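You operate a simulated robot arm through the tools that you are given. There is no shell and no other tool. Be economical: measure what you need, move in short steps, check, and stop when the job is done.

You are at the controls of a simulated robot arm. One attempt, no reset.

TASK
Take the small purple tub on the top side shelf of the blue-band bin and put it away on the high shelf of the long steel table. Push the door of the tall cabinet shut. Close the drawer of the narrow steel table. Take the small jar with the green foot on the top of the steel table with one drawer and put it away on the top shelf of the narrow steel stand. Put the bay card marked "in use" from the top of the steel table with one drawer on the lower shelf of the steel table with one drawer and the bay card that says "fill" on the top shelf of the narrow steel stand. Stack the filter box labelled "Y752" from the top of the steel table with one drawer on top of the filter box marked "Y275". The order is free. Set down upright: small jar with the green foot, bay card.

It is judged by the outcome, as a careful person would: the job done as asked, and still so three seconds after it is handed in. It fails if anything else is knocked over, pushed out of place, dropped, spilled or broken.

THE ROBOT
A 7-joint arm with a fingered hand on a trunk, on a base that drives. Base frame: it is fixed to the floor where the robot stands at the start and does not move with it; the origin is under the middle of the robot, x ahead of it, y to its left, z up. Readings come in m, degrees, newtons and seconds.
With the tool pointing down near the work surface it reaches from about 0.36 to 0.86 m from the robot's upright axis, wherever it stands. Its first joint turns from -143.0 to 143.0 degrees. Places, roughly: bay card [2.5, -5.25, 1]; door of the tall cabinet [-0.1, 1.3, 0.9]; drawer of the narrow steel table [-1.2, 0.6, 0.8]; filter box [3, -5.25, 1]; high shelf of the long steel table (82x15 cm) [5.46, -5.4, 1.24]; lower shelf of the steel table with one drawer [2.9, -5.3, 0.2]; small jar with the green foot (6x6x8 cm) [2.4, -5.2, 0.9]; small purple tub (11x7x7 cm) [0.5, -0.1, 0.9]; top shelf of the narrow steel stand [3.9, -5.3, 1.2]. Payload 3 kg.
Tool frame: the origin (TCP) lies between the finger pads and is the grasp point; the fingertips stand 0.026 m ahead of it; z points along the fingers, y is the line along which they close. The gripper opens to 0.148 m. The gripper's body begins 0.073 m behind the TCP. The gripper is a hand of 3 fingers: y runs from the thumb to the fingers, the wrist lies at [0, 0, -0.229] in the tool frame, and closing takes about 1.5 s.
Orientation is that of the tool frame in the base frame, as a unit quaternion [x, y, z, w]. With the fingers straight down and closing along the base's y, the tool's x points along the base's -x, its y along +y and its z along -z.

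THE INTERFACE
- The arm moves only by the tool jog_arm. Its argument "steps" is a list of rows, each a list of 2 entries, a list of its own where there are three numbers: the shift along the base's x, y, z in m, then the turn, a rotation vector about the base's x, y, z in degrees. In form: [[[tx, ty, tz], [ax, ay, az]], ...]. A call has 1 to 10 rows; each row shifts and turns the commanded pose from where the row before left it. "claw" is the finger opening in m, from 0 to 0.148, set as the call begins (left out, the last holds). Each row takes 0.2 s and may step no farther than 0.05 m and 8.6 degrees from the row before; otherwise, or with a gripper value out of range, the whole call is refused. Where a pose cannot be reached the arm comes as near as it can. A force on the tool above 40 N (or 10 N above the force at the start of the call, whichever is more), or a blocked arm, ends the call early, and 0.2 s more pass. The fingers move at their own pace (about 0.153 m/s each) and stop on an object; they squeeze with about 29 N. The grip force told is the motor's: it shows also when the fingers shut on nothing. Time passes only in rows, and 0.2 s behind the last, so rows that do not move let the fingers close. It gives the time, the measured TCP pose, the force on the tool (base axes), the opening and the grip force at its end, in the units of the frame above (readings bear some noise), with the torque about the TCP (base axes, N m) and any sound that the robot's microphone picked up, and new pictures: "show" is both (left out), scene, wrist or none.
- Cameras (640 x 400 px; columns grow to the right, rows downward): "scene" is now at [0.0977, 0.0581, 1.8478]; the picture's right is [0.95, -0.30, 0.00], its down [-0.27, -0.86, -0.44] and it looks along [0.13, 0.42, -0.90] (base axes); focal length 214 px, centre (320, 200). "wrist" rides on the gripper at [0.068, -0.039, -0.09] in the tool frame; the picture's right is [0.50, 0.87, 0.00], its down [-0.66, 0.38, -0.65] and it looks along [-0.57, 0.33, 0.76] (tool axes); focal length 222 px, centre (320, 200). There is no depth. A picture from a camera that has moved, and an enlarged one, comes with that camera's place and axes in the base frame and with its lens.
- lift_body(by): slides the trunk up (or, below 0, down) by that many m; the arm and the scene camera ride with it, the base frame stays. It gives what a move gives, with no picture.
- base_move(legs): drives the robot by 1 to 6 legs, each [ahead, left, turn to the left] in m, m and degrees, along the robot's own axes; the way and the turn of a leg run together, so that a leg with both is an arc; at most 1.5 m and 180 degrees a leg. The arm and the cameras ride along, it lands a little off, and it stops where it bumps. It gives what a move gives, and a new picture of the scene camera.
- move_fingers(finger1, finger2, thumb_bend): sets how far each is bent, from 0 (flat) to 1 (curled in); at 0.3 the hand is open as for a grip, at 0.7 the pads meet at the TCP. One left out holds its place. A second passes; each finger stops where it meets its share of the squeeze, and holds until it gets a number again. A gripper value or a shape takes the hand back. It gives what a move gives, with no picture; readings hold the bend of each and the force on the fingers (four entries, about 0 where the hand has none), thumb and palm.
- preshape(shape): the hand has 3 fingers and takes this shape, open, in about a second: jaw (thumb against the fingers, like two jaws); tri (thumb and two fingers); tip (a fingertip pinch); poke (one finger out to press); point (the index stretched); flat (the hand flat); cup (the hand cupped); fist (a fist). The gripper value then closes the fingers along that shape, each until it touches; the sizes above hold for jaw. It gives what a move gives, with no picture.
- aim_head(pan, tilt): turns the head with the scene camera to pan (to the left, within 86 degrees either way) and tilt (down, from -29 to 69), counted from straight ahead of the robot. It gives what a move gives, and a new picture of the scene camera.
- enlarge(camera, box): a new picture of the part [left, top, right, bottom] of that camera's present view, enlarged. The clock stands still meanwhile.
- sign_off(): hands the job in; it is judged then, once.

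Work in short steps. Places have to be worked out from the pictures, the camera data and where the tool is seen: move nearer, look again, correct. Check each grasp and each placing, and mend what went wrong. You have 186 turns and 260 pictures in all, those below and enlarged ones among them. Open the gripper and draw the arm clear of the work before you hand the job in, unless the task says otherwise; then end with one line.

The tools are called after "Emit:" by a JSON object that holds its "name" and its "arguments". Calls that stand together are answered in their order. jog_arm: Moves the arm, as the interface text tells. Its arguments: {"type":"object","properties":{"steps":{"type":"array","items":{"type":"array"}},"claw":{"type":"number"},"show":{"type":"string","enum":["both","scene","wrist","none"]}},"required":["steps"]} The other tools are called the same way: lift_body (by) slides the trunk up or down; preshape (shape) gives the hand a shape; move_fingers (finger1, finger2, thumb_bend) moves the fingers one by one; base_move (legs) drives the base; aim_head (pan, tilt) turns the head that bears the scene camera; enlarge (camera, box) takes an enlarged picture of a part of a camera's view; sign_off () hands the job in.

At the start:

```text
time: 0.0
tcp_pos: [-0.0661, 0.5416, 1.1106]
orientation: [0.0, 1.0, 0.0, 0.001]
ft_force: [-0.2, -0.6, 1.2]
torque: [-0.01, -0.02, 0.02]
finger_gap: 0.1478
gripper_force: 0.1
shape: jaw
bend: [0.3, 0.3, 0.3]
finger forces: [0.1, 0.1, 0.0, 0.0, 0.0, 0.0]
trunk travel left (down, up): [-0.8, 0.09]
robot x, y, heading: [-0.0003, 0.0034, -0.1]
head pan, tilt: [72.3, 63.9]
```

scene: 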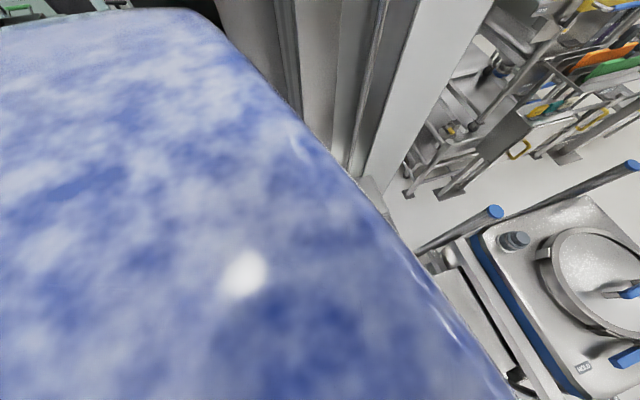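
wrist: 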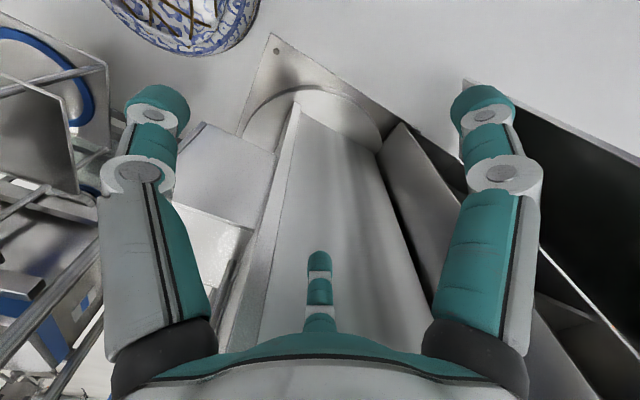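

The scene camera is looking at the arm itself. I look around with the head to find the bin, cabinet and drawer.

Emit:
{"name": "aim_head", "arguments": {"pan": 0, "tilt": 40}}

Emit:
{"name": "aim_head", "arguments": {"pan": 80, "tilt": 20}}

Emit:
{"name": "aim_head", "arguments": {"pan": -60, "tilt": 20}}

```text
time: 1.4
tcp_pos: [-0.0665, 0.5421, 1.1111]
orientation: [0.001, 1.0, 0.0, 0.0]
ft_force: [0.7, -0.3, 0.1]
torque: [0.0, 0.02, -0.04]
finger_gap: 0.148
gripper_force: 0.0
shape: jaw
bend: [0.3, 0.3, 0.3]
finger forces: [0.1, 0.0, 0.0, 0.1, 0.1, 0.0]
trunk travel left (down, up): [-0.8, 0.09]
robot x, y, heading: [0.0009, -0.0, -0.1]
head pan, tilt: [0.0, 40.0]
camera scene: at [0.1638, -0.0009, 1.8789], right [0.0, -1.0, 0.0], down [-0.64, 0.0, -0.77], along [0.77, 0.0, -0.64], focal length 214 px, centre (320, 200)
```

scene: 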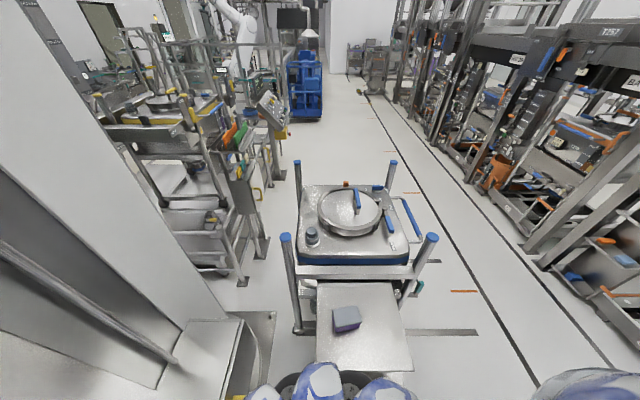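

```text
time: 3.0
tcp_pos: [-0.066, 0.5421, 1.11]
orientation: [0.001, 1.0, 0.0, 0.0]
ft_force: [-0.3, 0.0, 0.0]
torque: [0.0, 0.0, -0.01]
finger_gap: 0.1478
gripper_force: 0.1
shape: jaw
bend: [0.3, 0.3, 0.3]
finger forces: [0.0, 0.0, 0.1, 0.1, 0.1, 0.0]
trunk travel left (down, up): [-0.8, 0.09]
robot x, y, heading: [-0.001, 0.0035, 0.1]
head pan, tilt: [80.0, 20.0]
camera scene: at [0.095, 0.0907, 1.9103], right [0.98, -0.17, 0.0], down [-0.06, -0.34, -0.94], along [0.16, 0.93, -0.34], focal length 214 px, centre (320, 200)
```

scene: 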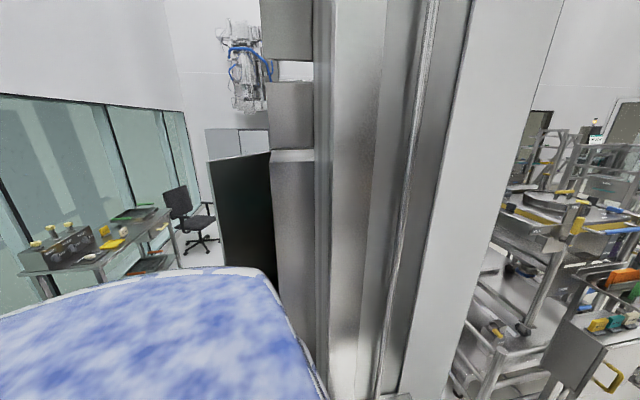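

```text
time: 5.2
tcp_pos: [-0.0667, 0.5416, 1.1097]
orientation: [0.0, 1.0, 0.0, 0.0]
ft_force: [0.2, 0.0, -0.8]
torque: [0.0, -0.01, -0.01]
finger_gap: 0.1476
gripper_force: 0.0
shape: jaw
bend: [0.3, 0.3, 0.3]
finger forces: [0.0, 0.1, 0.0, 0.0, 0.0, 0.0]
trunk travel left (down, up): [-0.8, 0.09]
robot x, y, heading: [0.0013, 0.0007, -0.2]
head pan, tilt: [-60.0, 20.0]
camera scene: at [0.1254, -0.0816, 1.9104], right [-0.87, -0.5, 0.0], down [-0.17, 0.3, -0.94], along [0.47, -0.81, -0.34], focal length 214 px, centre (320, 200)
```

scene: 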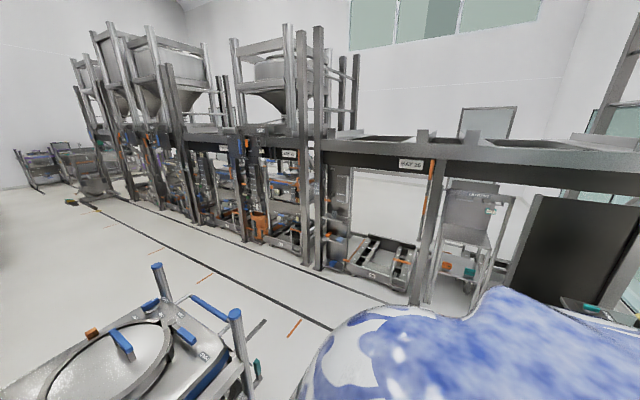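

The tub sits on the bin's side shelf at about (0.52,-0.11). Now I look to the left and lower for the door.

Emit:
{"name": "aim_head", "arguments": {"pan": 86, "tilt": 0}}

Emit:
{"name": "aim_head", "arguments": {"pan": 40, "tilt": 55}}

Emit:
{"name": "aim_head", "arguments": {"pan": -86, "tilt": 35}}

```text
time: 7.5
tcp_pos: [-0.0669, 0.5411, 1.1086]
orientation: [0.001, 1.0, -0.001, 0.0]
ft_force: [-0.1, 0.6, 0.5]
torque: [-0.03, -0.02, -0.03]
finger_gap: 0.1478
gripper_force: 0.1
shape: jaw
bend: [0.3, 0.3, 0.3]
finger forces: [0.0, 0.1, 0.0, 0.1, 0.1, 0.2]
trunk travel left (down, up): [-0.8, 0.09]
robot x, y, heading: [-0.0004, 0.0004, 0.1]
head pan, tilt: [85.9, 0.0]
camera scene: at [0.0852, 0.0888, 1.9426], right [1.0, -0.07, 0.0], down [0.0, 0.0, -1.0], along [0.07, 1.0, 0.0], focal length 214 px, centre (320, 200)
```

scene: 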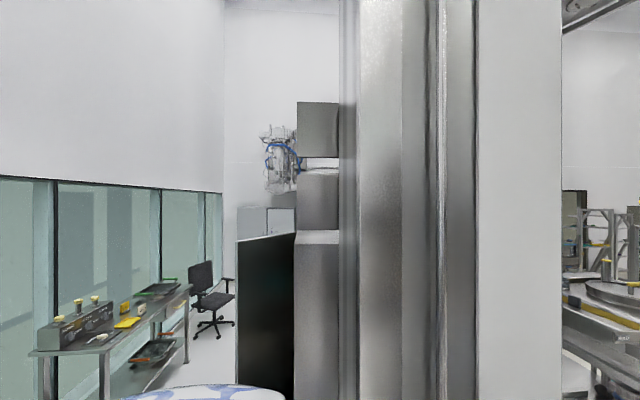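

```text
time: 8.7
tcp_pos: [-0.066, 0.5407, 1.1095]
orientation: [0.0, 1.0, 0.0, 0.0]
ft_force: [-0.4, -0.6, 0.0]
torque: [0.02, 0.0, 0.02]
finger_gap: 0.148
gripper_force: 0.1
shape: jaw
bend: [0.3, 0.3, 0.3]
finger forces: [0.0, 0.1, 0.1, 0.1, 0.1, 0.1]
trunk travel left (down, up): [-0.8, 0.09]
robot x, y, heading: [0.0009, 0.0015, 0.1]
head pan, tilt: [40.0, 55.0]
camera scene: at [0.134, 0.0454, 1.8583], right [0.64, -0.77, 0.0], down [-0.63, -0.53, -0.57], along [0.44, 0.37, -0.82], focal length 214 px, centre (320, 200)
```

scene: 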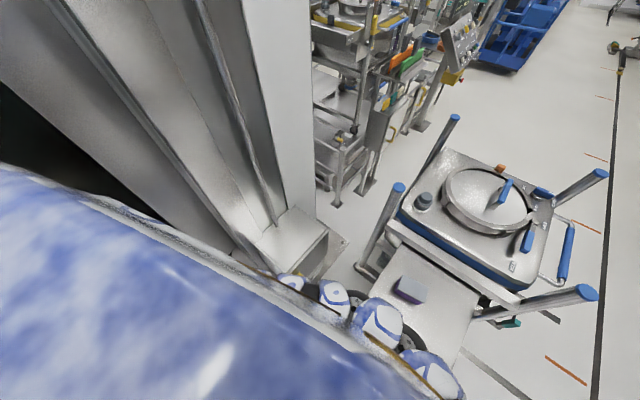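

```text
time: 10.8
tcp_pos: [-0.0658, 0.5411, 1.1093]
orientation: [0.001, 1.0, 0.0, -0.001]
ft_force: [0.1, -0.9, 0.2]
torque: [0.02, 0.02, 0.01]
finger_gap: 0.1479
gripper_force: 0.0
shape: jaw
bend: [0.3, 0.3, 0.3]
finger forces: [0.0, 0.0, 0.1, 0.1, 0.1, 0.0]
trunk travel left (down, up): [-0.8, 0.09]
robot x, y, heading: [0.0017, 0.0014, 0.1]
head pan, tilt: [-85.9, 35.0]
camera scene: at [0.0851, -0.0888, 1.8865], right [-1.0, -0.07, 0.0], down [-0.04, 0.57, -0.82], along [0.06, -0.82, -0.57], focal length 214 px, centre (320, 200)
```

scene: 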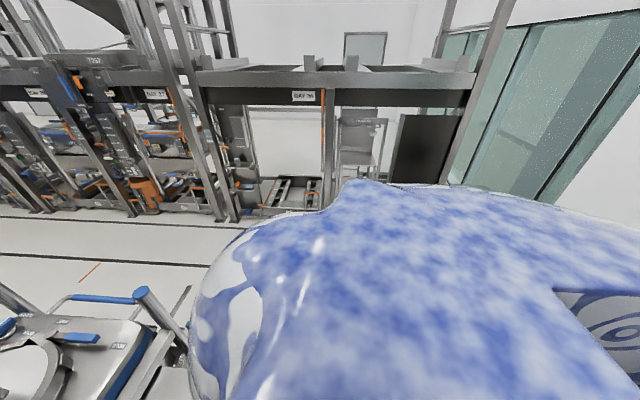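

The dark panel left of the steel cabinet looks like the open door. I turn the base left to see it and the narrow table better.

Emit:
{"name": "base_move", "arguments": {"legs": [[0, 0, 60]]}}

Emit:
{"name": "aim_head", "arguments": {"pan": 86, "tilt": 25}}

Emit:
{"name": "aim_head", "arguments": {"pan": 35, "tilt": 25}}

```text
time: 13.9
tcp_pos: [-0.5055, 0.2084, 1.1104]
orientation: [-0.504, 0.864, 0.0, 0.0]
ft_force: [-0.6, 0.2, -0.2]
torque: [0.03, -0.03, 0.03]
finger_gap: 0.1476
gripper_force: 0.0
shape: jaw
bend: [0.3, 0.3, 0.3]
finger forces: [0.0, 0.1, 0.0, 0.0, 0.0, 0.1]
trunk travel left (down, up): [-0.8, 0.09]
robot x, y, heading: [-0.0039, -0.0005, 60.7]
head pan, tilt: [-85.9, 35.0]
camera scene: at [0.1175, 0.031, 1.8865], right [-0.43, -0.9, 0.0], down [-0.52, 0.25, -0.82], along [0.74, -0.35, -0.57], focal length 214 px, centre (320, 200)
```

scene: 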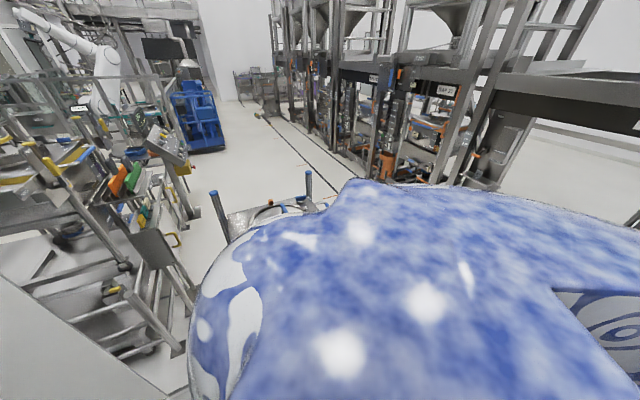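

```text
time: 16.5
tcp_pos: [-0.5042, 0.2081, 1.1109]
orientation: [-0.505, 0.863, 0.0, 0.0]
ft_force: [-0.3, 0.6, 0.2]
torque: [-0.03, 0.0, -0.02]
finger_gap: 0.148
gripper_force: 0.0
shape: jaw
bend: [0.3, 0.3, 0.3]
finger forces: [0.0, 0.0, 0.0, 0.0, 0.1, 0.0]
trunk travel left (down, up): [-0.8, 0.09]
robot x, y, heading: [0.0001, 0.0009, 60.5]
head pan, tilt: [85.9, 25.0]
camera scene: at [-0.0389, 0.1194, 1.9023], right [0.55, 0.83, 0.0], down [0.35, -0.23, -0.91], along [-0.76, 0.5, -0.42], focal length 214 px, centre (320, 200)
```

scene: 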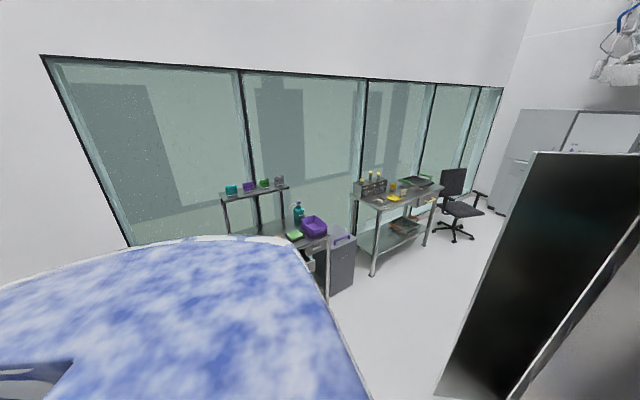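

```text
time: 17.7
tcp_pos: [-0.5045, 0.2084, 1.1105]
orientation: [-0.505, 0.863, 0.0, 0.0]
ft_force: [-0.8, -0.1, -1.0]
torque: [0.01, -0.04, 0.02]
finger_gap: 0.148
gripper_force: 0.1
shape: jaw
bend: [0.3, 0.3, 0.3]
finger forces: [0.0, 0.0, 0.0, 0.0, 0.0, 0.0]
trunk travel left (down, up): [-0.8, 0.09]
robot x, y, heading: [0.0001, -0.0002, 60.2]
head pan, tilt: [35.0, 25.0]
camera scene: at [0.0288, 0.1603, 1.9023], right [1.0, 0.1, 0.0], down [0.04, -0.42, -0.91], along [-0.09, 0.9, -0.42], focal length 214 px, centre (320, 200)
```

scene: 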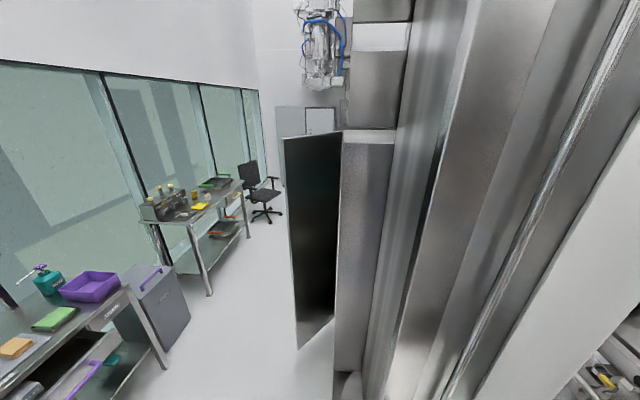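

I see the narrow table's open drawer (left) and the dark door. I enlarge both to understand hinge and handle.

Emit:
{"name": "enlarge", "arguments": {"camera": "scene", "box": [240, 100, 420, 400]}}

Emit:
{"name": "aim_head", "arguments": {"pan": 60, "tilt": 50}}

```text
1.33 times, centred on (330, 250) of scene
camera zoom: at [0.0288, 0.1603, 1.9023], right [1.0, 0.1, 0.0], down [0.04, -0.42, -0.91], along [-0.09, 0.9, -0.42], focal length 286 px, centre (307, 133)
```

zoom: 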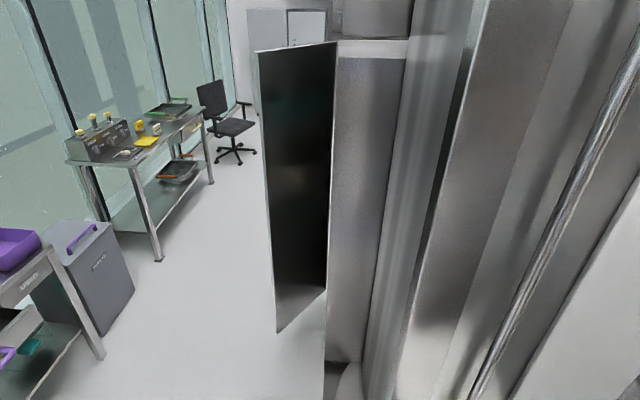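

```text
time: 18.6
tcp_pos: [-0.5049, 0.2088, 1.1103]
orientation: [-0.504, 0.864, 0.0, 0.0]
ft_force: [-0.8, -0.1, 0.3]
torque: [-0.03, -0.02, -0.02]
finger_gap: 0.1481
gripper_force: 0.1
shape: jaw
bend: [0.3, 0.3, 0.3]
finger forces: [0.1, 0.1, 0.0, 0.1, 0.0, 0.0]
trunk travel left (down, up): [-0.8, 0.09]
robot x, y, heading: [-0.0011, -0.0019, 60.5]
head pan, tilt: [60.0, 50.0]
camera scene: at [-0.0012, 0.135, 1.8648], right [0.86, 0.51, 0.0], down [0.39, -0.66, -0.64], along [-0.33, 0.55, -0.77], focal length 214 px, centre (320, 200)
```

scene: 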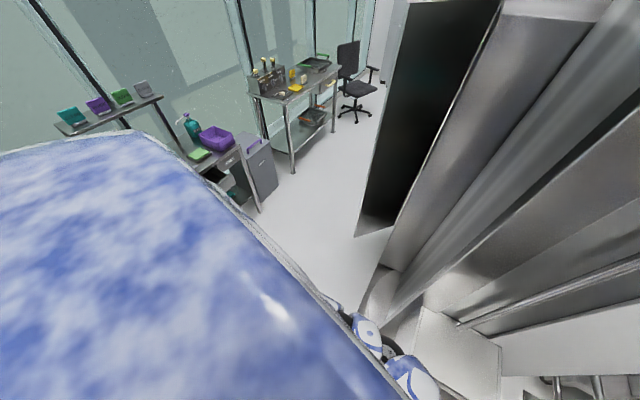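

I judge the door hinged at about (0.03,1.49) on the far side, its free edge at (-0.25,1.18), to be pushed toward +x; the drawer front is near (-1.07,0.57). I drive to about (-0.45,0.5) heading 90°.

Emit:
{"name": "base_move", "arguments": {"legs": [[0.213, 0.638, 0], [0, 0, 30]]}}

Emit:
{"name": "aim_head", "arguments": {"pan": 80, "tilt": 50}}

Emit:
{"name": "aim_head", "arguments": {"pan": -20, "tilt": 40}}

```text
time: 23.8
tcp_pos: [-1.0018, 0.4417, 1.1098]
orientation: [-0.706, 0.708, 0.0, 0.0]
ft_force: [0.5, -0.3, 0.2]
torque: [-0.01, 0.02, -0.02]
finger_gap: 0.148
gripper_force: 0.0
shape: jaw
bend: [0.3, 0.3, 0.3]
finger forces: [0.0, 0.1, 0.0, 0.0, 0.0, 0.0]
trunk travel left (down, up): [-0.8, 0.09]
robot x, y, heading: [-0.4638, 0.5066, 90.0]
head pan, tilt: [60.0, 50.0]
camera scene: at [-0.5272, 0.6246, 1.8648], right [0.5, 0.87, 0.0], down [0.66, -0.38, -0.64], along [-0.56, 0.32, -0.77], focal length 214 px, centre (320, 200)
```

scene: 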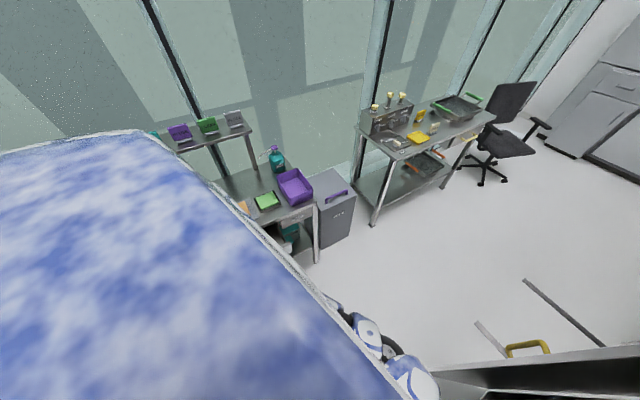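

```text
time: 24.6
tcp_pos: [-1.0012, 0.4417, 1.1099]
orientation: [-0.706, 0.708, 0.0, -0.001]
ft_force: [0.3, 1.1, 0.9]
torque: [-0.01, -0.01, 0.01]
finger_gap: 0.1478
gripper_force: 0.1
shape: jaw
bend: [0.3, 0.3, 0.3]
finger forces: [0.1, 0.0, 0.1, 0.0, 0.0, 0.0]
trunk travel left (down, up): [-0.8, 0.09]
robot x, y, heading: [-0.4581, 0.5075, 90.0]
head pan, tilt: [80.0, 50.0]
camera scene: at [-0.5362, 0.5997, 1.8648], right [0.18, 0.98, 0.0], down [0.75, -0.13, -0.64], along [-0.63, 0.11, -0.77], focal length 214 px, centre (320, 200)
```

scene: 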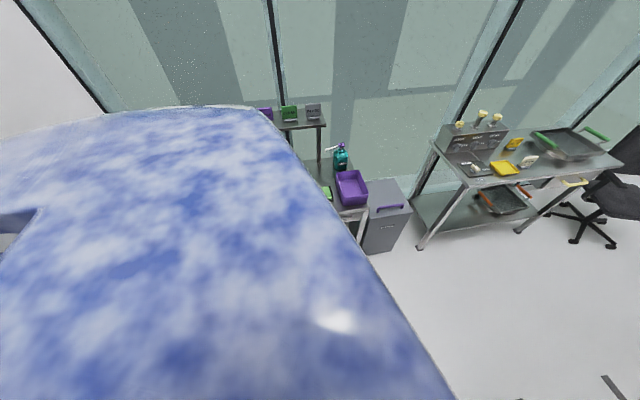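

```text
time: 26.4
tcp_pos: [-1.0007, 0.4401, 1.1096]
orientation: [-0.706, 0.708, 0.0, 0.0]
ft_force: [-0.1, 1.0, 0.4]
torque: [0.01, -0.03, -0.02]
finger_gap: 0.1479
gripper_force: 0.0
shape: jaw
bend: [0.3, 0.3, 0.3]
finger forces: [0.1, 0.1, 0.1, 0.0, 0.0, 0.0]
trunk travel left (down, up): [-0.8, 0.09]
robot x, y, heading: [-0.4624, 0.5069, 89.6]
head pan, tilt: [-20.0, 40.0]
camera scene: at [-0.4313, 0.6661, 1.8789], right [0.94, -0.34, 0.0], down [-0.22, -0.6, -0.77], along [0.26, 0.72, -0.64], focal length 214 px, centre (320, 200)
```

scene: 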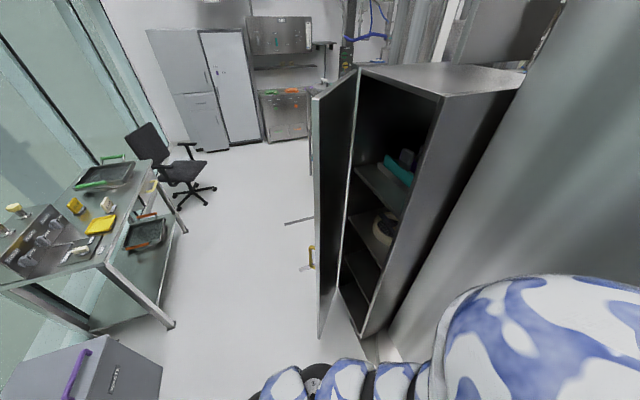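

Geometry confirmed: door free edge (-0.25,1.19), handle around (-0.28,1.2,1.07). The arm already hangs by the drawer, so I look with the wrist camera there first.

Emit:
{"name": "jog_arm", "arguments": {"steps": [[[0.03, 0, 0], [0, 0, 0]]], "claw": 0, "show": "wrist"}}

Emit:
{"name": "aim_head", "arguments": {"pan": 86, "tilt": 69}}

```text
time: 26.8
tcp_pos: [-0.9693, 0.4403, 1.1096]
orientation: [-0.707, 0.708, 0.0, -0.002]
ft_force: [-0.5, -0.5, -0.3]
torque: [0.06, 0.05, 0.0]
finger_gap: 0.0322
gripper_force: 0.0
shape: jaw
bend: [0.75, 0.75, 0.7]
finger forces: [0.1, 0.1, 0.0, 0.0, 0.0, 0.1]
trunk travel left (down, up): [-0.8, 0.09]
robot x, y, heading: [-0.4585, 0.5053, 90.1]
head pan, tilt: [-20.0, 40.0]
camera wrist: at [-0.9304, 0.3731, 1.1996], right [-0.87, -0.5, 0.0], down [-0.38, 0.66, 0.65], along [-0.33, 0.57, -0.76], focal length 222 px, centre (320, 200)
```

wrist: 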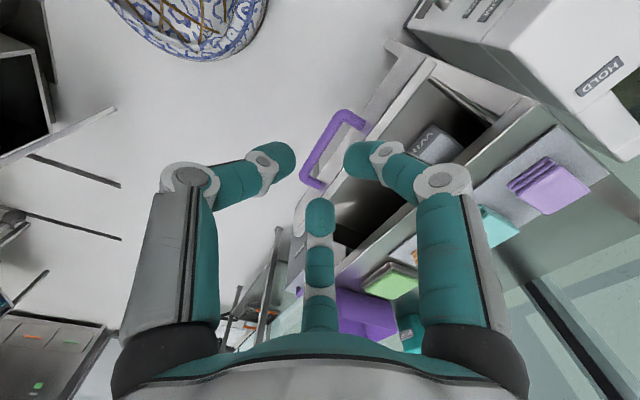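

```text
time: 28.6
tcp_pos: [-0.9731, 0.4416, 1.11]
orientation: [-0.706, 0.708, 0.003, -0.001]
ft_force: [0.2, 0.3, -0.2]
torque: [0.01, 0.04, 0.0]
finger_gap: 0.0001
gripper_force: 28.7
shape: jaw
bend: [0.7, 0.7, 0.7]
finger forces: [0.0, 0.1, 0.0, 0.1, 0.0, 0.0]
trunk travel left (down, up): [-0.8, 0.09]
robot x, y, heading: [-0.4621, 0.5073, 89.9]
head pan, tilt: [85.9, 68.8]
camera scene: at [-0.5162, 0.5903, 1.8428], right [0.07, 1.0, 0.0], down [0.93, -0.07, -0.36], along [-0.36, 0.03, -0.93], focal length 214 px, centre (320, 200)
```

scene: 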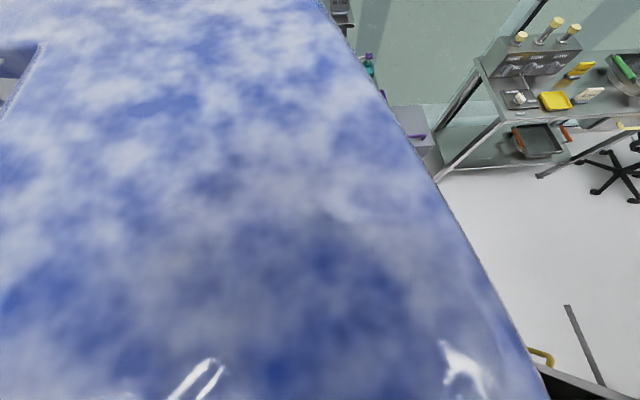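

Handle bar sits near x=-1.06, y 0.49–0.67, z≈0.75. I shift the base 0.12 m to the right and tilt the closed hand 50° toward the drawer.

Emit:
{"name": "base_move", "arguments": {"legs": [[0.0, -0.12, 0]]}}

Emit:
{"name": "jog_arm", "arguments": {"steps": [[[0, 0.03, 0], [0, 8.4, 0]], [[0, 0.03, 0], [0, 8.4, 0]], [[0, 0.03, -0.02], [0, 8.4, 0]], [[0, 0.03, -0.03], [0, 8.4, 0]], [[0, 0.02, -0.04], [0, 8.4, 0]], [[0, 0, -0.05], [0, 8.0, 0]], [[0, 0, -0.05], [0, 0, 0]]], "show": "wrist"}}

```text
time: 29.8
tcp_pos: [-0.8517, 0.4429, 1.1104]
orientation: [-0.706, 0.708, 0.0, -0.001]
ft_force: [0.3, 0.6, 0.7]
torque: [0.02, 0.05, 0.01]
finger_gap: 0.0001
gripper_force: 28.9
shape: jaw
bend: [0.7, 0.7, 0.7]
finger forces: [0.1, 0.0, 0.0, 0.0, 0.0, 0.0]
trunk travel left (down, up): [-0.8, 0.09]
robot x, y, heading: [-0.3388, 0.5036, 89.7]
head pan, tilt: [85.9, 68.8]
camera scene: at [-0.3959, 0.5901, 1.8429], right [0.07, 1.0, 0.0], down [0.93, -0.07, -0.36], along [-0.36, 0.03, -0.93], focal length 214 px, centre (320, 200)
```

scene: 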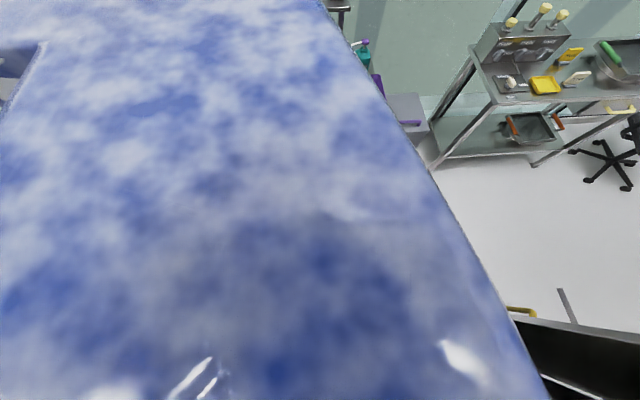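

```text
time: 30.8
tcp_pos: [-0.9525, 0.6435, 1.2342]
orientation: [0.666, -0.654, -0.3, 0.196]
ft_force: [-0.4, -0.2, -0.1]
torque: [-0.01, -0.02, 0.02]
finger_gap: 0.0001
gripper_force: 29.1
shape: jaw
bend: [0.7, 0.7, 0.7]
finger forces: [0.0, 0.0, 0.0, 0.0, 0.0, 0.0]
trunk travel left (down, up): [-0.8, 0.09]
robot x, y, heading: [-0.3433, 0.5082, 89.9]
head pan, tilt: [85.9, 68.8]
stopped in row 4: the arm was blocked; the commanded pose is now the measured one
camera wrist: at [-0.8675, 0.5667, 1.265], right [-0.67, -0.56, 0.49], down [0.17, 0.54, 0.83], along [-0.72, 0.64, -0.27], focal length 222 px, centre (320, 200)
```

wrist: 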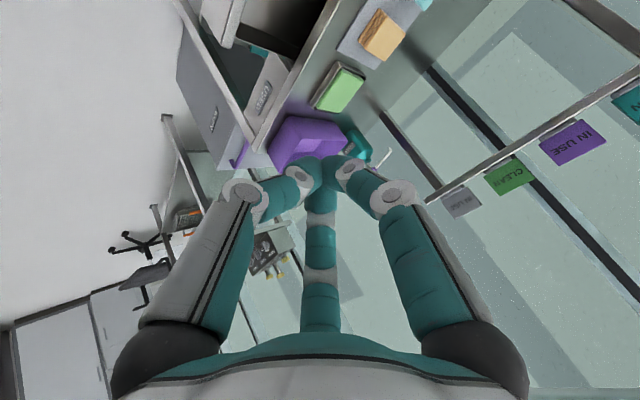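

The arm hit a joint limit but the tilt (~42°) is usable. I lower with the trunk instead and centre on the handle with the base.

Emit:
{"name": "lift_body", "arguments": {"by": -0.44}}

Emit:
{"name": "base_move", "arguments": {"legs": [[-0.06, 0, 0]]}}

Emit:
{"name": "jog_arm", "arguments": {"steps": [[[0, 0, 0], [0, 0, 0]]], "show": "wrist"}}

```text
refused: -0.44 is not a number from -0.4 to 0.4
```

```text
time: 31.8
tcp_pos: [-0.9539, 0.5797, 1.2361]
orientation: [0.667, -0.652, -0.303, 0.196]
ft_force: [0.5, -0.7, 0.2]
torque: [0.04, 0.05, -0.01]
finger_gap: 0.0001
gripper_force: 29.4
shape: jaw
bend: [0.7, 0.7, 0.7]
finger forces: [0.0, 0.0, 0.0, 0.0, 0.0, 0.0]
trunk travel left (down, up): [-0.8, 0.09]
robot x, y, heading: [-0.3428, 0.4408, 90.0]
head pan, tilt: [85.9, 68.8]
camera scene: at [-0.3985, 0.5277, 1.8428], right [0.07, 1.0, 0.0], down [0.93, -0.07, -0.36], along [-0.36, 0.03, -0.93], focal length 214 px, centre (320, 200)
```

scene: 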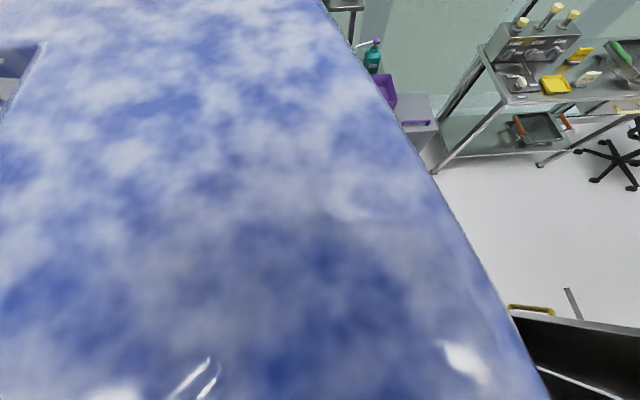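

```text
time: 32.2
tcp_pos: [-0.9528, 0.5804, 1.2362]
orientation: [0.668, -0.652, -0.301, 0.196]
ft_force: [-0.8, -0.4, 0.3]
torque: [0.04, 0.03, -0.04]
finger_gap: 0.0001
gripper_force: 29.1
shape: jaw
bend: [0.7, 0.7, 0.7]
finger forces: [0.1, 0.0, 0.0, 0.1, 0.0, 0.0]
trunk travel left (down, up): [-0.8, 0.09]
robot x, y, heading: [-0.3401, 0.4465, 89.7]
head pan, tilt: [85.9, 68.8]
camera wrist: at [-0.8671, 0.5041, 1.2672], right [-0.67, -0.56, 0.49], down [0.17, 0.53, 0.83], along [-0.72, 0.64, -0.26], focal length 222 px, centre (320, 200)
```

wrist: 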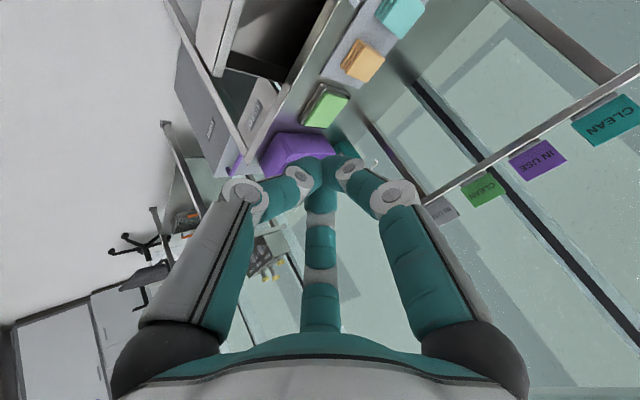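

I lower the trunk 0.4 m and look again.

Emit:
{"name": "lift_body", "arguments": {"by": -0.4}}

Emit:
{"name": "jog_arm", "arguments": {"steps": [[[0, 0, -0.02], [0, 0, 0]], [[0, 0, -0.03], [0, 0, 0]]], "show": "wrist"}}

Emit:
{"name": "aim_head", "arguments": {"pan": 86, "tilt": 45}}

```text
time: 36.0
tcp_pos: [-0.9521, 0.5873, 0.8346]
orientation: [0.666, -0.654, -0.299, 0.199]
ft_force: [-0.5, 0.1, -0.7]
torque: [-0.03, 0.01, -0.04]
finger_gap: 0.0002
gripper_force: 28.7
shape: jaw
bend: [0.7, 0.7, 0.7]
finger forces: [0.1, 0.1, 0.0, 0.0, 0.0, 0.0]
trunk travel left (down, up): [-0.4, 0.49]
robot x, y, heading: [-0.3396, 0.4441, 89.9]
head pan, tilt: [85.9, 68.8]
```

```text
time: 36.6
tcp_pos: [-0.9541, 0.5845, 0.7847]
orientation: [0.667, -0.653, -0.299, 0.198]
ft_force: [0.9, 0.4, 0.3]
torque: [0.0, 0.02, 0.0]
finger_gap: 0.0
gripper_force: 28.9
shape: jaw
bend: [0.7, 0.7, 0.7]
finger forces: [0.1, 0.0, 0.0, 0.1, 0.0, 0.1]
trunk travel left (down, up): [-0.4, 0.49]
robot x, y, heading: [-0.3414, 0.4479, 89.9]
head pan, tilt: [85.9, 68.8]
camera wrist: at [-0.868, 0.5087, 0.8161], right [-0.67, -0.55, 0.5], down [0.17, 0.54, 0.82], along [-0.72, 0.63, -0.27], focal length 222 px, centre (320, 200)
```

wrist: 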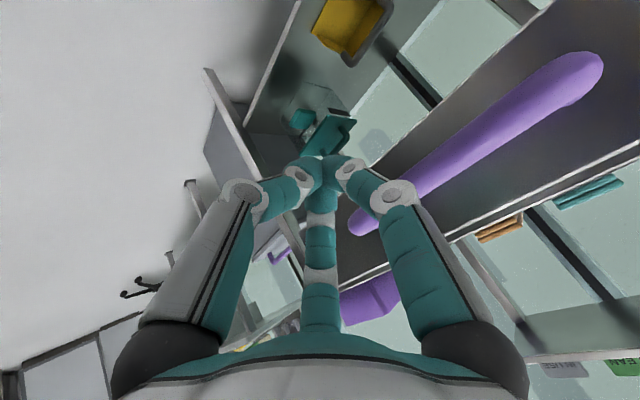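

```text
time: 37.5
tcp_pos: [-0.9538, 0.5836, 0.7834]
orientation: [0.666, -0.654, -0.299, 0.198]
ft_force: [-0.6, 0.2, -0.5]
torque: [-0.01, -0.02, -0.03]
finger_gap: 0.0001
gripper_force: 29.4
shape: jaw
bend: [0.7, 0.7, 0.7]
finger forces: [0.0, 0.0, 0.0, 0.0, 0.0, 0.0]
trunk travel left (down, up): [-0.4, 0.49]
robot x, y, heading: [-0.3411, 0.4481, 89.9]
head pan, tilt: [85.9, 45.0]
camera scene: at [-0.4236, 0.5405, 1.4705], right [0.07, 1.0, -0.01], down [0.71, -0.06, -0.71], along [-0.7, 0.05, -0.71], focal length 214 px, centre (320, 200)
```

scene: 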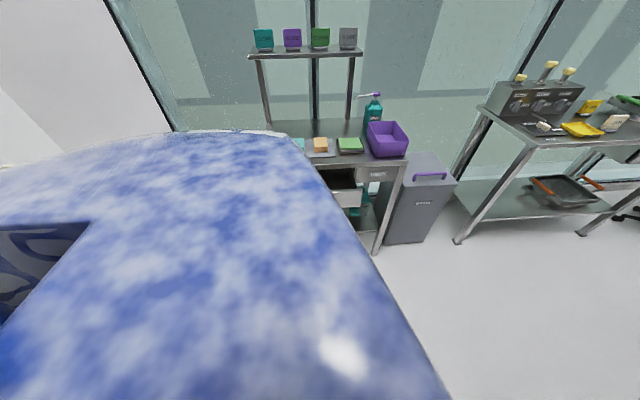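

Handle is actually at z≈0.80, x≈-1.045, y centre≈0.557. I raise 3 cm, shift to y 0.557 and push along -x.

Emit:
{"name": "jog_arm", "arguments": {"steps": [[[0, -0.027, 0.03], [0, 0, 0]], [[-0.03, 0, 0], [0, 0, 0]], [[-0.03, 0, 0], [0, 0, 0]], [[-0.02, 0, 0], [0, 0, 0]], [[-0.02, 0, 0], [0, 0, 0]], [[-0.02, 0, 0], [0, 0, 0]], [[-0.02, 0, 0], [0, 0, 0]]], "show": "wrist"}}

```text
time: 39.1
tcp_pos: [-1.0945, 0.5521, 0.8134]
orientation: [0.667, -0.653, -0.301, 0.194]
ft_force: [0.3, 0.1, -0.3]
torque: [0.01, -0.03, 0.0]
finger_gap: 0.0
gripper_force: 29.1
shape: jaw
bend: [0.7, 0.7, 0.7]
finger forces: [0.1, 0.1, 0.0, 0.1, 0.0, 0.0]
trunk travel left (down, up): [-0.4, 0.49]
robot x, y, heading: [-0.3434, 0.4481, 89.9]
head pan, tilt: [85.9, 45.0]
camera wrist: at [-1.0091, 0.477, 0.8457], right [-0.67, -0.56, 0.49], down [0.17, 0.54, 0.83], along [-0.72, 0.64, -0.27], focal length 222 px, centre (320, 200)
```

wrist: 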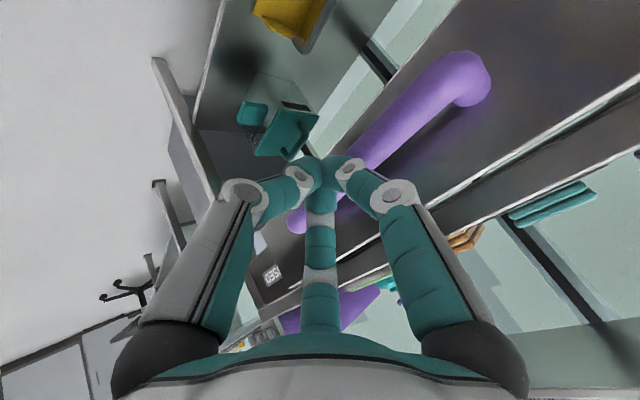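

Handle has apparently moved with the finger (now x≈-1.14) with little force. I keep pushing.

Emit:
{"name": "jog_arm", "arguments": {"steps": [[[-0.02, 0, 0], [0, 0, 0]], [[-0.02, 0, 0], [0, 0, 0]], [[-0.02, 0, 0], [0, 0, 0]], [[-0.02, 0, 0], [0, 0, 0]], [[-0.02, 0, 0], [0, 0, 0]]], "show": "both"}}

```text
time: 40.2
tcp_pos: [-1.1639, 0.5876, 0.8081]
orientation: [-0.659, 0.665, 0.3, -0.185]
ft_force: [14.8, -4.3, -8.7]
torque: [-0.11, -0.34, 0.02]
finger_gap: 0.0003
gripper_force: 29.4
shape: jaw
bend: [0.7, 0.7, 0.7]
finger forces: [0.0, 0.1, 0.1, 0.1, 0.1, 0.0]
out of reach, approached as far as the arm can: row 4, 5
trunk travel left (down, up): [-0.4, 0.49]
robot x, y, heading: [-0.3432, 0.4448, 89.9]
head pan, tilt: [85.9, 45.0]
stopped in row 5: the force on the tool passed its limit at 45 N (the readings are from after the stop); the commanded pose is now the measured one
camera scene: at [-0.4226, 0.5314, 1.4715], right [0.07, 1.0, 0.0], down [0.7, -0.05, -0.71], along [-0.71, 0.05, -0.71], focal length 214 px, centre (320, 200)
camera wrist: at [-1.0814, 0.509, 0.8399], right [-0.69, -0.53, 0.48], down [0.17, 0.53, 0.83], along [-0.7, 0.66, -0.28], focal length 222 px, centre (320, 200)
```

scene: 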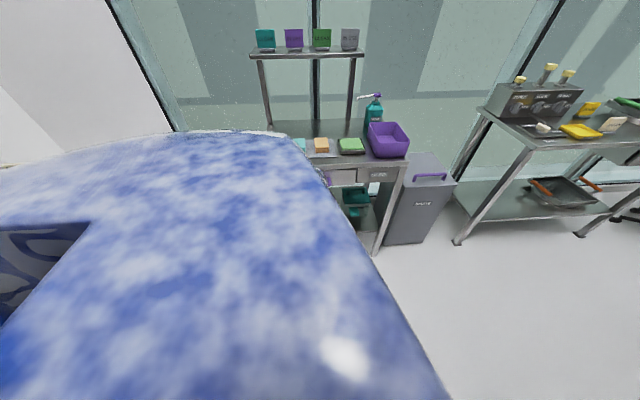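
wrist: 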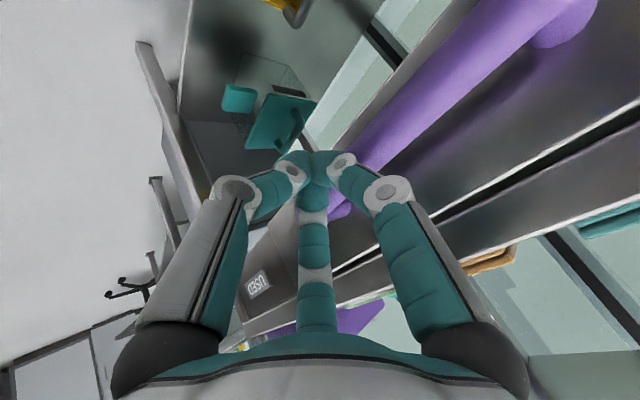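

Drawer looks almost shut; I zoom in to verify flushness.

Emit:
{"name": "enlarge", "arguments": {"camera": "scene", "box": [280, 120, 440, 220]}}

```text
4.00 times, centred on (360, 170) of scene
camera zoom: at [-0.4226, 0.5314, 1.4715], right [0.07, 1.0, 0.0], down [0.7, -0.05, -0.71], along [-0.71, 0.05, -0.71], focal length 858 px, centre (160, 320)
```

zoom: 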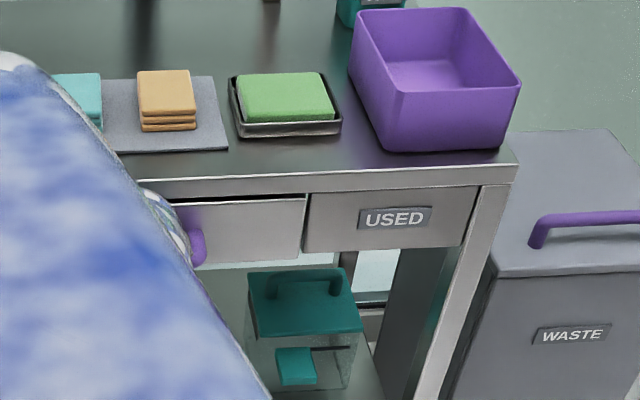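

The drawer front still stands out about 2 cm. I retreat a little, move the base 0.08 m closer, and push the rest.

Emit:
{"name": "jog_arm", "arguments": {"steps": [[[0.04, 0, 0], [0, 0, 0]], [[0.04, -0.03, 0], [0, 0, 0]], [[0.04, 0, 0], [0, 0, 0]]], "show": "none"}}

Emit:
{"name": "base_move", "arguments": {"legs": [[0, 0.1, 0]]}}

Emit:
{"name": "jog_arm", "arguments": {"steps": [[[-0.01, 0, 0], [0, 0, 0]], [[-0.01, 0, 0], [0, 0, 0]], [[-0.01, 0, 0], [0, 0, 0]], [[-0.01, 0, 0], [0, 0, 0]], [[-0.01, 0, 0], [0, 0, 0]], [[-0.01, 0, 0], [0, 0, 0]]], "show": "none"}}

Emit:
{"name": "enlarge", "arguments": {"camera": "scene", "box": [280, 120, 440, 220]}}

```text
time: 41.2
tcp_pos: [-1.0462, 0.506, 0.8004]
orientation: [0.679, -0.645, -0.298, 0.185]
ft_force: [-0.3, 0.0, 0.4]
torque: [-0.01, 0.01, 0.02]
finger_gap: 0.0001
gripper_force: 28.9
shape: jaw
bend: [0.7, 0.7, 0.7]
finger forces: [0.0, 0.0, 0.1, 0.0, 0.0, 0.0]
trunk travel left (down, up): [-0.4, 0.49]
robot x, y, heading: [-0.3436, 0.4458, 89.9]
head pan, tilt: [85.9, 45.0]
stopped in row 3: the arm was blocked; the commanded pose is now the measured one
```

```text
time: 42.4
tcp_pos: [-1.1469, 0.506, 0.8013]
orientation: [0.679, -0.644, -0.298, 0.186]
ft_force: [-0.8, 0.7, -0.2]
torque: [0.0, 0.04, -0.04]
finger_gap: 0.0005
gripper_force: 28.2
shape: jaw
bend: [0.7, 0.7, 0.7]
finger forces: [0.0, 0.0, 0.1, 0.1, 0.0, 0.0]
trunk travel left (down, up): [-0.4, 0.49]
robot x, y, heading: [-0.4406, 0.4473, 89.8]
head pan, tilt: [85.9, 45.0]
camera scene: at [-0.5226, 0.532, 1.4717], right [0.07, 1.0, 0.0], down [0.71, -0.05, -0.71], along [-0.71, 0.05, -0.71], focal length 214 px, centre (320, 200)
```

scene: 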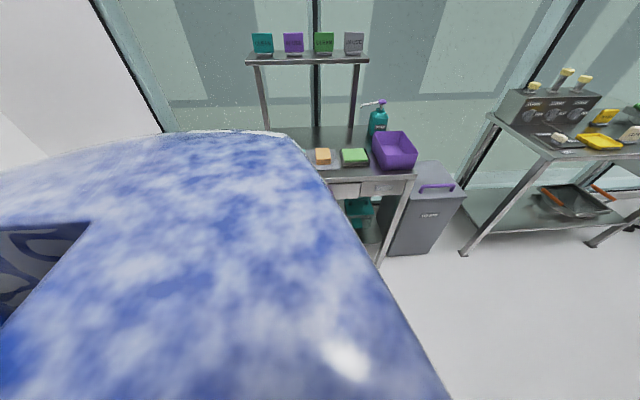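

```text
time: 43.1
tcp_pos: [-1.1656, 0.5055, 0.7961]
orientation: [0.682, -0.644, -0.294, 0.184]
ft_force: [23.0, -0.7, -1.8]
torque: [0.06, -0.01, 0.0]
finger_gap: 0.0001
gripper_force: 29.2
shape: jaw
bend: [0.7, 0.7, 0.7]
finger forces: [10.6, 9.1, 0.1, 0.1, 0.0, 0.0]
trunk travel left (down, up): [-0.4, 0.49]
robot x, y, heading: [-0.436, 0.4456, 90.1]
head pan, tilt: [85.9, 45.0]
stopped in row 3: the force on the tool passed its limit at 46 N (the readings are from after the stop); the commanded pose is now the measured one
```

```text
4.00 times, centred on (360, 170) of scene
camera zoom: at [-0.5198, 0.5322, 1.4718], right [0.07, 1.0, 0.0], down [0.7, -0.05, -0.71], along [-0.71, 0.05, -0.71], focal length 858 px, centre (160, 320)
```

zoom: 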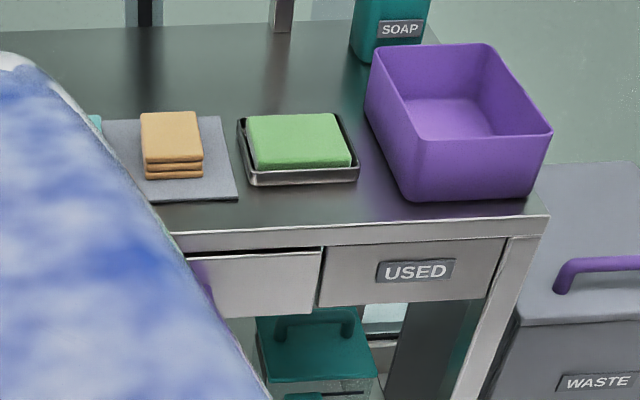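

It stopped at the same x twice, perhaps its end stop. I push once more from this contact to see if it yields.

Emit:
{"name": "jog_arm", "arguments": {"steps": [[[0.005, 0.025, 0.0], [0, 0, 0]], [[0.0, 0.025, 0.0], [0, 0, 0]], [[-0.01, 0, 0.0], [0, 0, 0]], [[-0.01, 0, 0], [0, 0, 0]], [[-0.01, 0, 0], [0, 0, 0]], [[-0.01, 0, 0], [0, 0, 0]]], "show": "wrist"}}

```text
time: 43.9
tcp_pos: [-1.1681, 0.5536, 0.7988]
orientation: [0.681, -0.645, -0.294, 0.183]
ft_force: [33.7, -1.4, 1.6]
torque: [-0.11, -0.01, 0.19]
finger_gap: 0.0
gripper_force: 28.3
shape: jaw
bend: [0.7, 0.7, 0.7]
finger forces: [16.2, 0.0, 0.0, 0.0, 0.1, 0.0]
trunk travel left (down, up): [-0.4, 0.49]
robot x, y, heading: [-0.4414, 0.4483, 89.6]
head pan, tilt: [85.9, 45.0]
stopped in row 3: the force on the tool passed its limit at 48 N (the readings are from after the stop); the commanded pose is now the measured one
camera wrist: at [-1.0807, 0.4774, 0.8314], right [-0.67, -0.58, 0.46], down [0.13, 0.52, 0.84], along [-0.73, 0.62, -0.28], focal length 222 px, centre (320, 200)
```

wrist: 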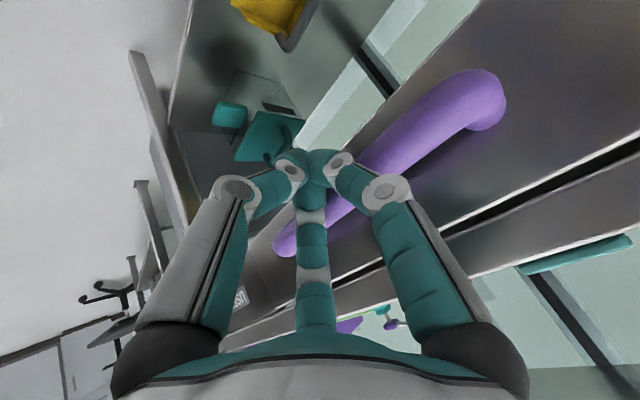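

Firm stop again, so I judge it closed; I retreat and view the drawer front to confirm.

Emit:
{"name": "jog_arm", "arguments": {"steps": [[[0.04, 0, 0], [0, 0, 0]], [[0.04, 0, 0], [0, 0, 0]], [[0.04, 0, 0], [0, 0, 0]], [[0.03, 0, 0.02], [0, 0, 0]]], "show": "wrist"}}

Emit:
{"name": "base_move", "arguments": {"legs": [[0.25, -0.15, 0]]}}

Emit:
{"name": "enlarge", "arguments": {"camera": "scene", "box": [200, 120, 360, 220]}}

```text
time: 45.1
tcp_pos: [-1.0199, 0.649, 0.8198]
orientation: [-0.642, 0.682, 0.306, -0.169]
ft_force: [0.5, -0.7, -0.5]
torque: [0.02, -0.01, -0.04]
finger_gap: 0.0
gripper_force: 29.1
shape: jaw
bend: [0.7, 0.7, 0.7]
finger forces: [0.0, 0.0, 0.0, 0.1, 0.0, 0.1]
trunk travel left (down, up): [-0.4, 0.49]
robot x, y, heading: [-0.4376, 0.4492, 89.8]
head pan, tilt: [85.9, 45.0]
stopped in row 4: the arm was blocked; the commanded pose is now the measured one
camera wrist: at [-0.9404, 0.5645, 0.8536], right [-0.73, -0.5, 0.47], down [0.19, 0.51, 0.84], along [-0.66, 0.7, -0.27], focal length 222 px, centre (320, 200)
```

wrist: 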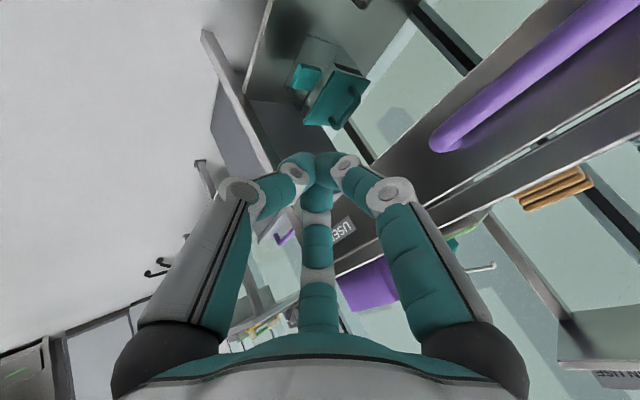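

```text
time: 47.1
tcp_pos: [-0.8663, 0.8941, 0.8189]
orientation: [-0.644, 0.682, 0.304, -0.168]
ft_force: [1.0, 0.8, 0.0]
torque: [0.03, -0.01, 0.03]
finger_gap: 0.0004
gripper_force: 29.1
shape: jaw
bend: [0.7, 0.7, 0.7]
finger forces: [0.0, 0.0, 0.1, 0.0, 0.1, 0.0]
trunk travel left (down, up): [-0.4, 0.49]
robot x, y, heading: [-0.288, 0.6981, 89.9]
head pan, tilt: [85.9, 45.0]
camera scene: at [-0.3717, 0.7932, 1.4704], right [0.07, 1.0, -0.01], down [0.71, -0.06, -0.71], along [-0.7, 0.05, -0.71], focal length 214 px, centre (320, 200)
```

scene: 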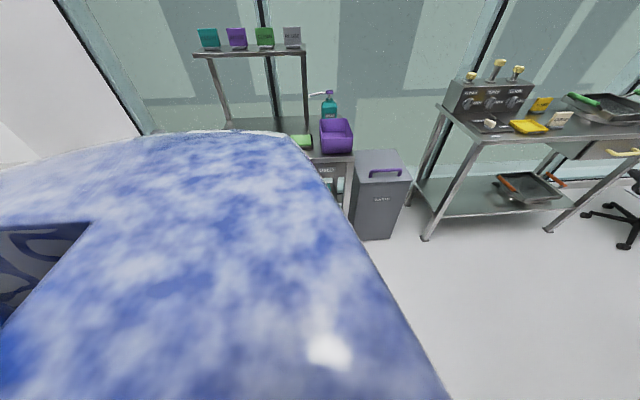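

```text
4.00 times, centred on (280, 170) of scene
camera zoom: at [-0.3717, 0.7932, 1.4704], right [0.07, 1.0, -0.01], down [0.71, -0.06, -0.71], along [-0.7, 0.05, -0.71], focal length 858 px, centre (480, 320)
```

zoom: 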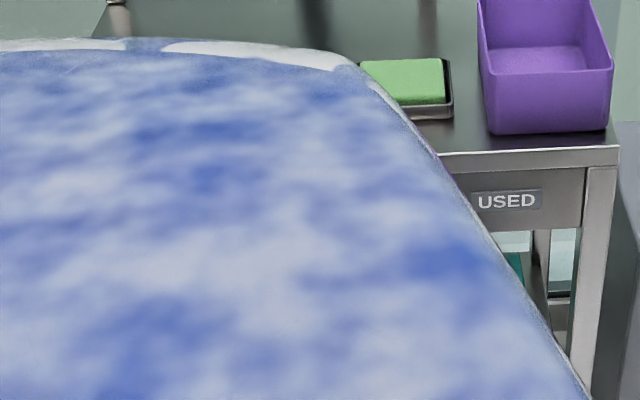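

The arm hides the drawer; I will recheck it later. Now the door: raise the trunk, straighten the tool to point down.

Emit:
{"name": "base_move", "arguments": {"legs": [[-0.1, 0.2, 0]]}}

Emit:
{"name": "lift_body", "arguments": {"by": 0.3}}

Emit:
{"name": "jog_arm", "arguments": {"steps": [[[0, 0.03, 0], [-2.3, -7.8, 0.6]], [[0, 0.03, 0], [-2.3, -7.8, 0.6]], [[0.01, 0.03, 0], [-2.3, -7.8, 0.6]], [[0.02, 0.03, 0], [-2.3, -7.8, 0.6]], [[0.03, 0.03, 0], [-2.0, -7.8, 0.6]], [[0.03, 0.03, 0], [0, 0, 0]], [[0.03, 0.03, 0], [0, 0, 0]]], "show": "wrist"}}

```text
time: 48.8
tcp_pos: [-1.0679, 0.7971, 0.819]
orientation: [-0.644, 0.681, 0.304, -0.169]
ft_force: [0.3, -0.7, -0.3]
torque: [0.0, 0.0, 0.01]
finger_gap: 0.0
gripper_force: 29.6
shape: jaw
bend: [0.7, 0.7, 0.7]
finger forces: [0.1, 0.1, 0.1, 0.0, 0.0, 0.0]
trunk travel left (down, up): [-0.4, 0.49]
robot x, y, heading: [-0.49, 0.5977, 90.0]
head pan, tilt: [85.9, 45.0]
camera scene: at [-0.5717, 0.6937, 1.4708], right [0.07, 1.0, -0.01], down [0.71, -0.06, -0.71], along [-0.7, 0.04, -0.71], focal length 214 px, centre (320, 200)
```

scene: 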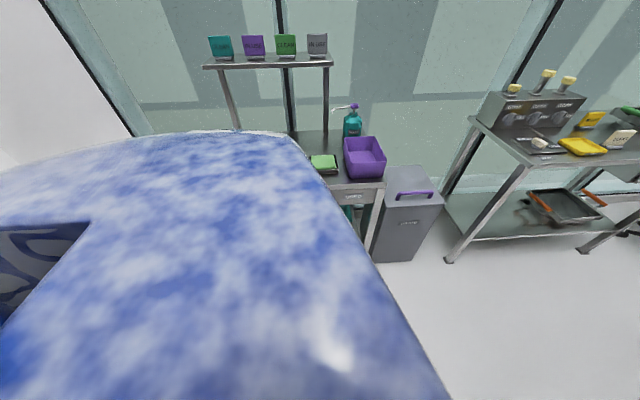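

```text
time: 51.8
tcp_pos: [-1.0674, 0.7885, 1.1215]
orientation: [-0.645, 0.679, 0.308, -0.167]
ft_force: [0.0, 0.0, -0.3]
torque: [-0.03, -0.01, 0.04]
finger_gap: 0.0
gripper_force: 29.0
shape: jaw
bend: [0.7, 0.7, 0.7]
finger forces: [0.0, 0.1, 0.1, 0.0, 0.1, 0.1]
trunk travel left (down, up): [-0.7, 0.19]
robot x, y, heading: [-0.4863, 0.5999, 90.2]
head pan, tilt: [85.9, 45.0]
```

```text
time: 53.4
tcp_pos: [-0.9778, 0.9788, 1.1203]
orientation: [0.708, -0.706, -0.003, -0.002]
ft_force: [0.3, 0.6, 0.1]
torque: [-0.01, -0.03, 0.04]
finger_gap: 0.0
gripper_force: 28.6
shape: jaw
bend: [0.7, 0.7, 0.7]
finger forces: [0.0, 0.0, 0.0, 0.0, 0.0, 0.1]
out of reach, approached as far as the arm can: row 7
trunk travel left (down, up): [-0.7, 0.19]
robot x, y, heading: [-0.4886, 0.5971, 90.1]
head pan, tilt: [85.9, 45.0]
camera wrist: at [-0.9388, 0.9109, 1.2097], right [-0.86, -0.5, 0.0], down [-0.38, 0.65, 0.66], along [-0.33, 0.57, -0.75], focal length 222 px, centre (320, 200)
```

wrist: 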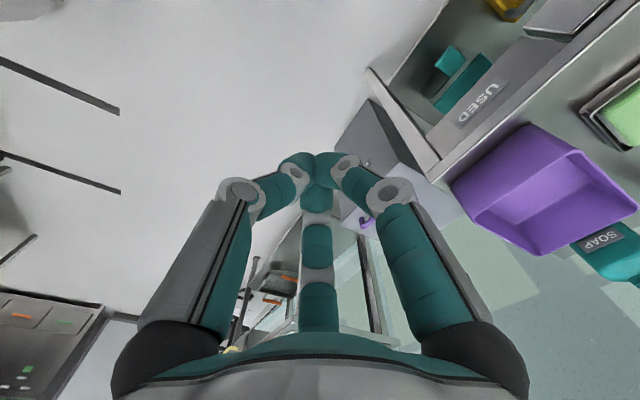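

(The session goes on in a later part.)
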